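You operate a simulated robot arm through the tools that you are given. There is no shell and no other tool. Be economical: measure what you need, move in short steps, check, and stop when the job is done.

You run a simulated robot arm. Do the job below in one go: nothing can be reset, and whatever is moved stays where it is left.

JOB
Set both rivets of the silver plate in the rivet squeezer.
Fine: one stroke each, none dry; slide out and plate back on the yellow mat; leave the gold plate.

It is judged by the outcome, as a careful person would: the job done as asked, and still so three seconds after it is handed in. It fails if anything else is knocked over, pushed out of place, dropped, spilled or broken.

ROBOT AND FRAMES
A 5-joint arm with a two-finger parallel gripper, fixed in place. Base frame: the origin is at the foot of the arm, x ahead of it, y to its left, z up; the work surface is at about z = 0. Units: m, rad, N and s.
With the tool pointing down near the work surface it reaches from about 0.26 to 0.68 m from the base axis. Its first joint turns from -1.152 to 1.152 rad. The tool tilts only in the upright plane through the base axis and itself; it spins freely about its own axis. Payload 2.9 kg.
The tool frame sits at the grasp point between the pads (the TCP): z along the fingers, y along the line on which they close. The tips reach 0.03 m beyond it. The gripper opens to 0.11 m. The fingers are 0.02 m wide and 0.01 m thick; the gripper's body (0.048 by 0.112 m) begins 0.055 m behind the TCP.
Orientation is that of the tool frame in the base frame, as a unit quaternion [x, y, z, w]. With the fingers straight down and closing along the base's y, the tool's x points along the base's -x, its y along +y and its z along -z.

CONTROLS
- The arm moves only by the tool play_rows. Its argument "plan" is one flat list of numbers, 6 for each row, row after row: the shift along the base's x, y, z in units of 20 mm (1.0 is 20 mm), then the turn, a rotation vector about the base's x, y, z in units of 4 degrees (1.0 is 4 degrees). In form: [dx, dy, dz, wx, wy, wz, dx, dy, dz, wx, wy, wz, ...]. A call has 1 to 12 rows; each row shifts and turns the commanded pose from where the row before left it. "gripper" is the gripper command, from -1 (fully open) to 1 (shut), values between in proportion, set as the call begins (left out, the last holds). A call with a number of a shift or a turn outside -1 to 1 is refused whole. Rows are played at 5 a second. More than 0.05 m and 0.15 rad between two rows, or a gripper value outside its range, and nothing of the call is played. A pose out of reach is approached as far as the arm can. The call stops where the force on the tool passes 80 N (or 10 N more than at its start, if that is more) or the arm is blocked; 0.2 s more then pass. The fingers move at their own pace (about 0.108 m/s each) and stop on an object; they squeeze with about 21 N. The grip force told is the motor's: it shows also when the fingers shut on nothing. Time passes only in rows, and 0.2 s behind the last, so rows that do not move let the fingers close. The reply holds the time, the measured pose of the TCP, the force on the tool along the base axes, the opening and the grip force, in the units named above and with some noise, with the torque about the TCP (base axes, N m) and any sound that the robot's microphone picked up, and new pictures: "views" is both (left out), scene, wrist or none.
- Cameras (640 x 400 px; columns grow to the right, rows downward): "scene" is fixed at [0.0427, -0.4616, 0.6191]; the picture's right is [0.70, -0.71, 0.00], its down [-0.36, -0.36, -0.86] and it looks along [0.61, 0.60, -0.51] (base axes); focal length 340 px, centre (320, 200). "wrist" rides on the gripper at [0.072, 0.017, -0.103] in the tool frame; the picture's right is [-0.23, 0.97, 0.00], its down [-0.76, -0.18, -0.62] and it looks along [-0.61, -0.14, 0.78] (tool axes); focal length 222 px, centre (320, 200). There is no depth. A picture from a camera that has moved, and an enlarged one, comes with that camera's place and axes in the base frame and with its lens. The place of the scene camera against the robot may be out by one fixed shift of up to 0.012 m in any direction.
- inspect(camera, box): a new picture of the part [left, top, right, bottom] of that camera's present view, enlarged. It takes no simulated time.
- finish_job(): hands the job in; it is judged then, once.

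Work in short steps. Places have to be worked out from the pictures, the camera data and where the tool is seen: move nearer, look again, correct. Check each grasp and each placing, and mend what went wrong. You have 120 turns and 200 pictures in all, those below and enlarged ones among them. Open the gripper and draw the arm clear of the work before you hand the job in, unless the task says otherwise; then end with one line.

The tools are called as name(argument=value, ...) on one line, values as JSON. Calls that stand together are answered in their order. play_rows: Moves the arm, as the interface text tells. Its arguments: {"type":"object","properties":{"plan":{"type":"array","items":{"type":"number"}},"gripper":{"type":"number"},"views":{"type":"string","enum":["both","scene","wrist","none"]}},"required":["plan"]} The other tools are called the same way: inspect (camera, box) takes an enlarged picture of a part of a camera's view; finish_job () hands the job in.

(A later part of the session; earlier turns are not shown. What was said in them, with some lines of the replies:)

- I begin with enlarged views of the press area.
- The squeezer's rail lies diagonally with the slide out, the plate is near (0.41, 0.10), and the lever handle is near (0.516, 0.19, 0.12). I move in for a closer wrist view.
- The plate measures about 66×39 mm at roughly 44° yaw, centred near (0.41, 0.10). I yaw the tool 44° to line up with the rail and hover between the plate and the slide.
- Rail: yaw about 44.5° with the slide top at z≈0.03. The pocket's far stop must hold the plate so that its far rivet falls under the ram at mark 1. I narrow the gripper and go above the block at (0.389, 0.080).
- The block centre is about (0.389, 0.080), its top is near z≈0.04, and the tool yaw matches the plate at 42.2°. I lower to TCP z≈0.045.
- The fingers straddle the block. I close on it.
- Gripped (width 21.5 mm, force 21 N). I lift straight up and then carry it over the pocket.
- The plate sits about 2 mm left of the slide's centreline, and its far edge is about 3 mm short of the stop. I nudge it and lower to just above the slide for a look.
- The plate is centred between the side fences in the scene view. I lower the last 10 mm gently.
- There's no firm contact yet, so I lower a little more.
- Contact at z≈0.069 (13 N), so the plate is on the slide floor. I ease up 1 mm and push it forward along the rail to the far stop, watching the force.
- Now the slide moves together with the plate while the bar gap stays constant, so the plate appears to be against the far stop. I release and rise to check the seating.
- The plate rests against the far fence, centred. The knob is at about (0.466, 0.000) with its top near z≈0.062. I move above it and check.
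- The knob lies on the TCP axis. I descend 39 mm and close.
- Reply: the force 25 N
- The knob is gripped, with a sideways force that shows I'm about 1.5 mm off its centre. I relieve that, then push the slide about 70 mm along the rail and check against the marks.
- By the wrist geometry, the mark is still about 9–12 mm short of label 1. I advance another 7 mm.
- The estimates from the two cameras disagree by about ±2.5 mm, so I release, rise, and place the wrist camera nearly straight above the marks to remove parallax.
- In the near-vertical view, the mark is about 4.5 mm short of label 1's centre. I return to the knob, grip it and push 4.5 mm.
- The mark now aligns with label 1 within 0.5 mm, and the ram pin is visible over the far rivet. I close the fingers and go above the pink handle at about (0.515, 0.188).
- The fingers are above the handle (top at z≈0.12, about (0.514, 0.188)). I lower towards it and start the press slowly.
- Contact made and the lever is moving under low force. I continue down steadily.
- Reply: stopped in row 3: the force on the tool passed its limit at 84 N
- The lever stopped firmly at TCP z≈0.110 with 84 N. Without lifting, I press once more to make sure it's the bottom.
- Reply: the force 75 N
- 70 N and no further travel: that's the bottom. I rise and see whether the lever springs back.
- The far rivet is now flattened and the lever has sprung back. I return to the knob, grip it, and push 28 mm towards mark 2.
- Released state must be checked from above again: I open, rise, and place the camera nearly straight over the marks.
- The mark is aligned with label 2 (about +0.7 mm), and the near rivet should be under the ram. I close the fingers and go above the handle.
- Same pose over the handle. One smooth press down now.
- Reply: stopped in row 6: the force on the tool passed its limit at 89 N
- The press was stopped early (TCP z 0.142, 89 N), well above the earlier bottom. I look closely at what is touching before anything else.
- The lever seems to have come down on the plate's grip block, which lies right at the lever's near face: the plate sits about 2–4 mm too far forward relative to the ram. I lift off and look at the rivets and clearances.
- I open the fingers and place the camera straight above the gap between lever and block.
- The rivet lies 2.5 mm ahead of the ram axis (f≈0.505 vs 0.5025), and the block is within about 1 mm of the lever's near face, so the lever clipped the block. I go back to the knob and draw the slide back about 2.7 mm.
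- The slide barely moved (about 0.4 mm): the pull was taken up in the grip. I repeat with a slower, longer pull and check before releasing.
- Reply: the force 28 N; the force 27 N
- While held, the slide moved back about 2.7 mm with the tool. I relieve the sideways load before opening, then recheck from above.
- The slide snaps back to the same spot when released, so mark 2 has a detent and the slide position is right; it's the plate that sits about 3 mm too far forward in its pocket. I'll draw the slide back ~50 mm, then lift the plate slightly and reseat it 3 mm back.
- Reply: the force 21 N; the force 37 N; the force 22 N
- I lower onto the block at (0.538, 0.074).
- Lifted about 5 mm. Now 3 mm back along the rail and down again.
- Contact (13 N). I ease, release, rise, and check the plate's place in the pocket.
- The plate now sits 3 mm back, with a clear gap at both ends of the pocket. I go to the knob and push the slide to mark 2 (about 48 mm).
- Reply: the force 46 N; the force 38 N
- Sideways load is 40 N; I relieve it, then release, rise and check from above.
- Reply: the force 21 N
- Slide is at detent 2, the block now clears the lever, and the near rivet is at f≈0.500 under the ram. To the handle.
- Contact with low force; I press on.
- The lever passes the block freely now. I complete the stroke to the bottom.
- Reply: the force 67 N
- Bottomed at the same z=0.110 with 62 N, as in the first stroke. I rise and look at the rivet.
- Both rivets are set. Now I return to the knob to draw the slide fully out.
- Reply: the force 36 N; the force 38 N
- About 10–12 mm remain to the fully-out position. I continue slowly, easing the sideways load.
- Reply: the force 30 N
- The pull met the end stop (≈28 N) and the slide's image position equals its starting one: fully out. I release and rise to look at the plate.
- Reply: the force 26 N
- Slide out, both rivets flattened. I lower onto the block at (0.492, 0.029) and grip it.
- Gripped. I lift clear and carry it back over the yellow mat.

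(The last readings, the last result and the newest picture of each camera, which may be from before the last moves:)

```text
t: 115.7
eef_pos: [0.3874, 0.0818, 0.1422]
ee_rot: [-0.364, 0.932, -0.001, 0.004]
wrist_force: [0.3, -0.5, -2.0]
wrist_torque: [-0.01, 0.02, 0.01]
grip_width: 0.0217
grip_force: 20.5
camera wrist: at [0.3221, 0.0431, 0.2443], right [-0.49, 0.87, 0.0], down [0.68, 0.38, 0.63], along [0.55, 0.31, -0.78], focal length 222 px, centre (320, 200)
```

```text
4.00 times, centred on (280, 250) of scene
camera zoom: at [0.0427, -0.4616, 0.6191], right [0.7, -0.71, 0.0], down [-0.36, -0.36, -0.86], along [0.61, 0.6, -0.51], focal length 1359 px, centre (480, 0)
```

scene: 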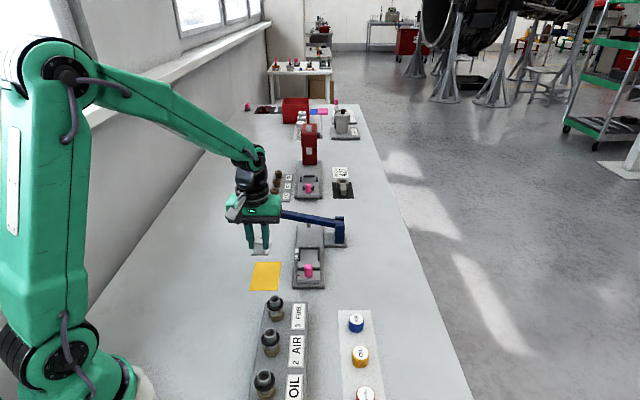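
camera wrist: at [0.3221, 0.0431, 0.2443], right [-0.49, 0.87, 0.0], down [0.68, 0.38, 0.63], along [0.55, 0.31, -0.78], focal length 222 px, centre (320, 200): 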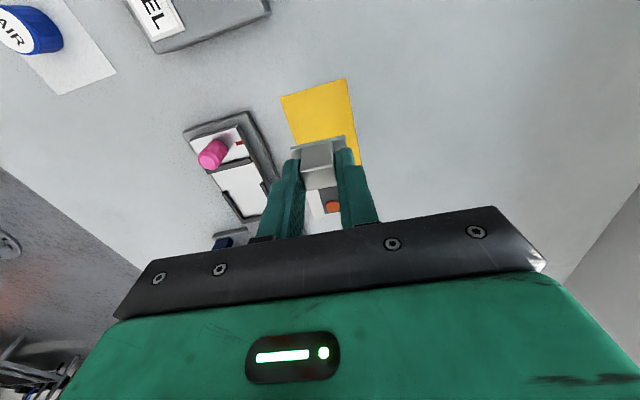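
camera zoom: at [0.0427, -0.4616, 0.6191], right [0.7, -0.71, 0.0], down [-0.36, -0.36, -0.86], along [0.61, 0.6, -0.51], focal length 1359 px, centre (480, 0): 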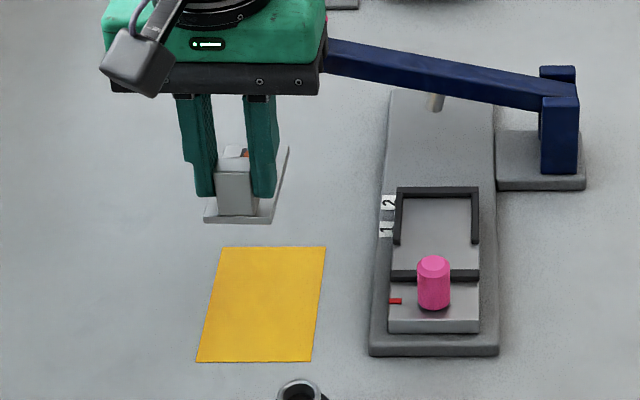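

I correct by about 3 mm to the original pick-up point and lower to just above the mat.

play_rows(plan=[0.1, -0.18, -1, 0, 0, 0, 0, 0, -1, 0, 0, 0, 0, 0, -1, 0, 0, 0, 0, 0, -1, 0, 0, 0, 0, 0, -0.3, 0, 0, 0, 0, 0, 0, 0, 0, 0], views="wrist")

inspect(camera="scene", box=[220, 210, 320, 300])

```text
t: 117.1
eef_pos: [0.3916, 0.0763, 0.0567]
ee_rot: [-0.363, 0.932, -0.002, 0.005]
wrist_force: [-0.2, 0.0, -1.2]
wrist_torque: [0.0, 0.03, 0.0]
grip_width: 0.0215
grip_force: 20.3
camera wrist: at [0.3248, 0.0386, 0.1588], right [-0.49, 0.87, 0.0], down [0.68, 0.38, 0.63], along [0.55, 0.31, -0.78], focal length 222 px, centre (320, 200)
```

wrist: 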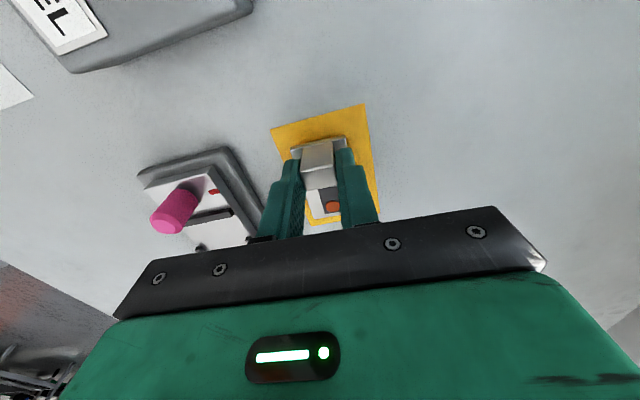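

```text
4.44 times, centred on (270, 255) of scene
camera zoom: at [0.0427, -0.4616, 0.6191], right [0.7, -0.71, 0.0], down [-0.36, -0.36, -0.86], along [0.61, 0.6, -0.51], focal length 1510 px, centre (542, -44)
```

zoom: 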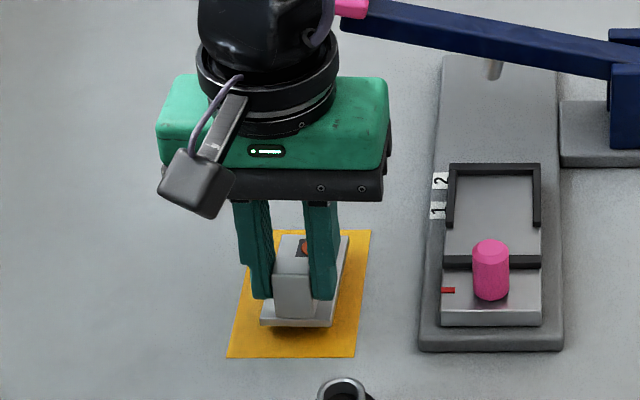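

Right over the mat. I lower gently to contact.

play_rows(plan=[-0.04, 0.04, -0.15, 0, 0, 0, 0, 0, -0.12, 0, 0, 0, 0, 0, -0.08, 0, 0, 0, 0, 0, 0, 0, 0, 0], views="none")

```text
t: 118.1
eef_pos: [0.391, 0.0766, 0.0477]
ee_rot: [-0.364, 0.932, -0.001, 0.004]
wrist_force: [0.4, -0.1, -2.5]
wrist_torque: [-0.01, 0.02, 0.01]
grip_width: 0.0214
grip_force: 21.5
```

play_rows(plan=[0, 0, -0.06, 0, 0, 0, 0, 0, -0.04, 0, 0, 0, 0, 0, 0, 0, 0, 0], views="none")

```text
t: 118.9
eef_pos: [0.3912, 0.0768, 0.0464]
ee_rot: [-0.363, 0.932, 0.0, 0.003]
wrist_force: [-0.3, -0.4, 1.4]
wrist_torque: [-0.05, 0.09, 0.02]
grip_width: 0.0215
grip_force: 21.5
```

Touching (force turned positive). One more half millimetre, then I'll open and draw up.

play_rows(plan=[0, 0, -0.03, 0, 0, 0, 0, 0, 0, 0, 0, 0], views="none")

play_rows(plan=[0, 0, 0, 0, 0, 0, 0, 0, 0, 0, 0, 0, 0, 0, 0.5, 0, 0, 0, 0, 0, 1, 0, 0, 0, 0, 0, 1, 0, 0, 0, 0, 0, 1, 0, 0, 0, 0, 0, 1, 0, 0, 0, 0, 0, 1, 0, 0, 0, -0.3, 0.3, 1, 0, 0, 0, -0.3, 0.3, 1, 0, 0, 0], gripper=0.09)

inspect(camera="wrist", box=[200, 40, 440, 200])

inspect(camera="scene", box=[220, 190, 360, 300])

```text
t: 119.5
eef_pos: [0.3911, 0.0775, 0.0462]
ee_rot: [-0.365, 0.931, -0.001, 0.005]
wrist_force: [-4.6, 1.4, 13.2]
wrist_torque: [0.09, 0.25, 0.07]
grip_width: 0.0215
grip_force: 21.5
```

```text
t: 121.7
eef_pos: [0.3788, 0.0893, 0.1975]
ee_rot: [-0.365, 0.931, -0.001, 0.004]
wrist_force: [0.2, -0.2, 0.1]
wrist_torque: [-0.03, -0.02, -0.02]
grip_width: 0.05
grip_force: 0.0
camera wrist: at [0.313, 0.0522, 0.2996], right [-0.49, 0.87, 0.0], down [0.68, 0.38, 0.63], along [0.55, 0.31, -0.78], focal length 222 px, centre (320, 200)
```

scene: 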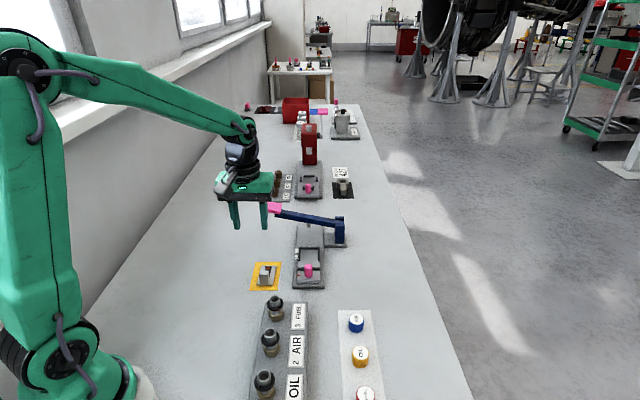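
wrist: 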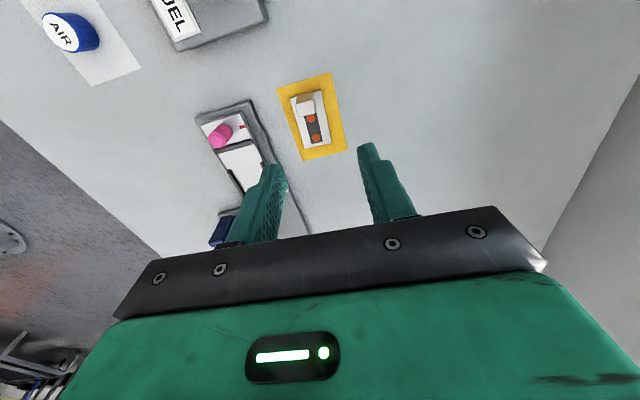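

```text
2.50 times, centred on (320, 120) of wrist
camera zoom: at [0.313, 0.0522, 0.2996], right [-0.49, 0.87, 0.0], down [0.68, 0.38, 0.63], along [0.55, 0.31, -0.78], focal length 555 px, centre (320, 400)
```

zoom: 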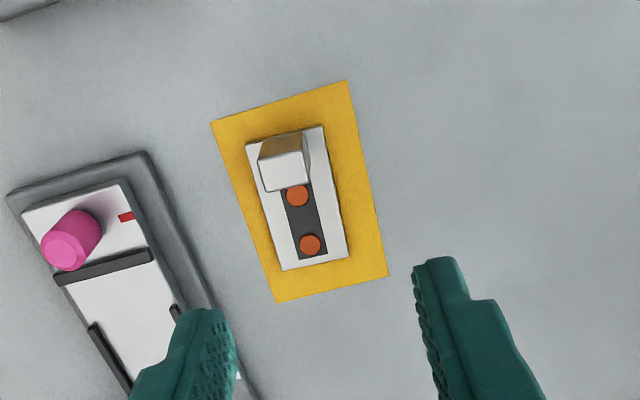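

```text
3.64 times, centred on (290, 245) of scene
camera zoom: at [0.0427, -0.4616, 0.6191], right [0.7, -0.71, 0.0], down [-0.36, -0.36, -0.86], along [0.61, 0.6, -0.51], focal length 1236 px, centre (429, 36)
```

zoom: 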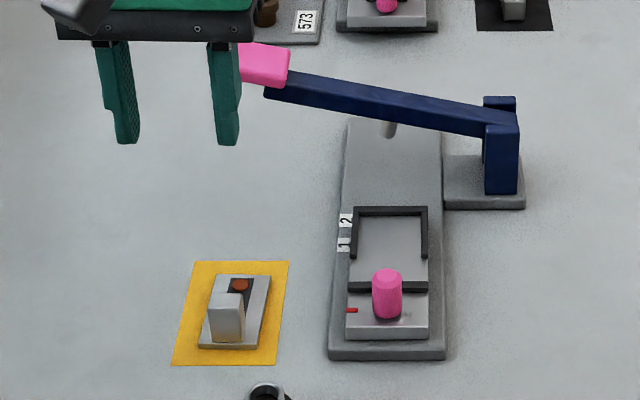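

The plate is back on the mat with both rivets set, the slide is fully out and the lever is up. I draw the arm clear and open the gripper.

play_rows(plan=[-0.4, 0.8, 1, 0, 0, 0, -0.4, 0.8, 1, 0, 0, 0, -0.4, 0.8, 1, 0, 0, 0, -0.4, 0.8, 1, 0, 0, 0, -0.4, 0.8, 1, 0, 0, 0, 0, 0, 0, 0, 0, 0], gripper=-1, views="scene")

```text
t: 123.1
eef_pos: [0.3388, 0.1694, 0.2962]
ee_rot: [-0.363, 0.932, 0.001, 0.004]
wrist_force: [0.5, -0.2, 0.7]
wrist_torque: [0.01, 0.02, -0.01]
grip_width: 0.1101
grip_force: 0.1
```

scene: 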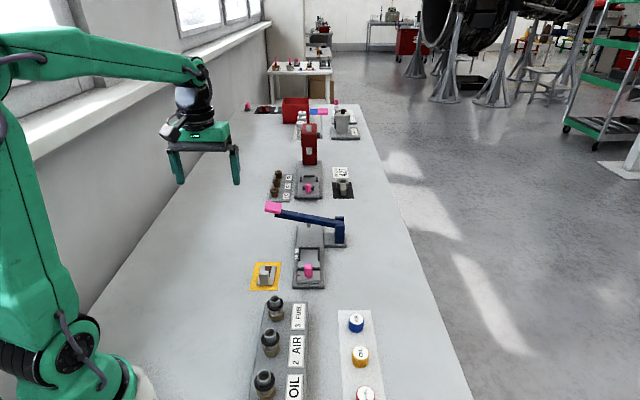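

Everything is in place and the arm is clear; I hand the job in.

finish_job()

```text
The job is handed in.
```

Both rivets of the silver plate are set, one full stroke each, with the slide out and the plate back on the yellow mat; an earlier press at mark 2 hit the plate's grip block partway down, so I reseated the plate 3 mm back and pressed again, and I never saw or touched a gold plate.
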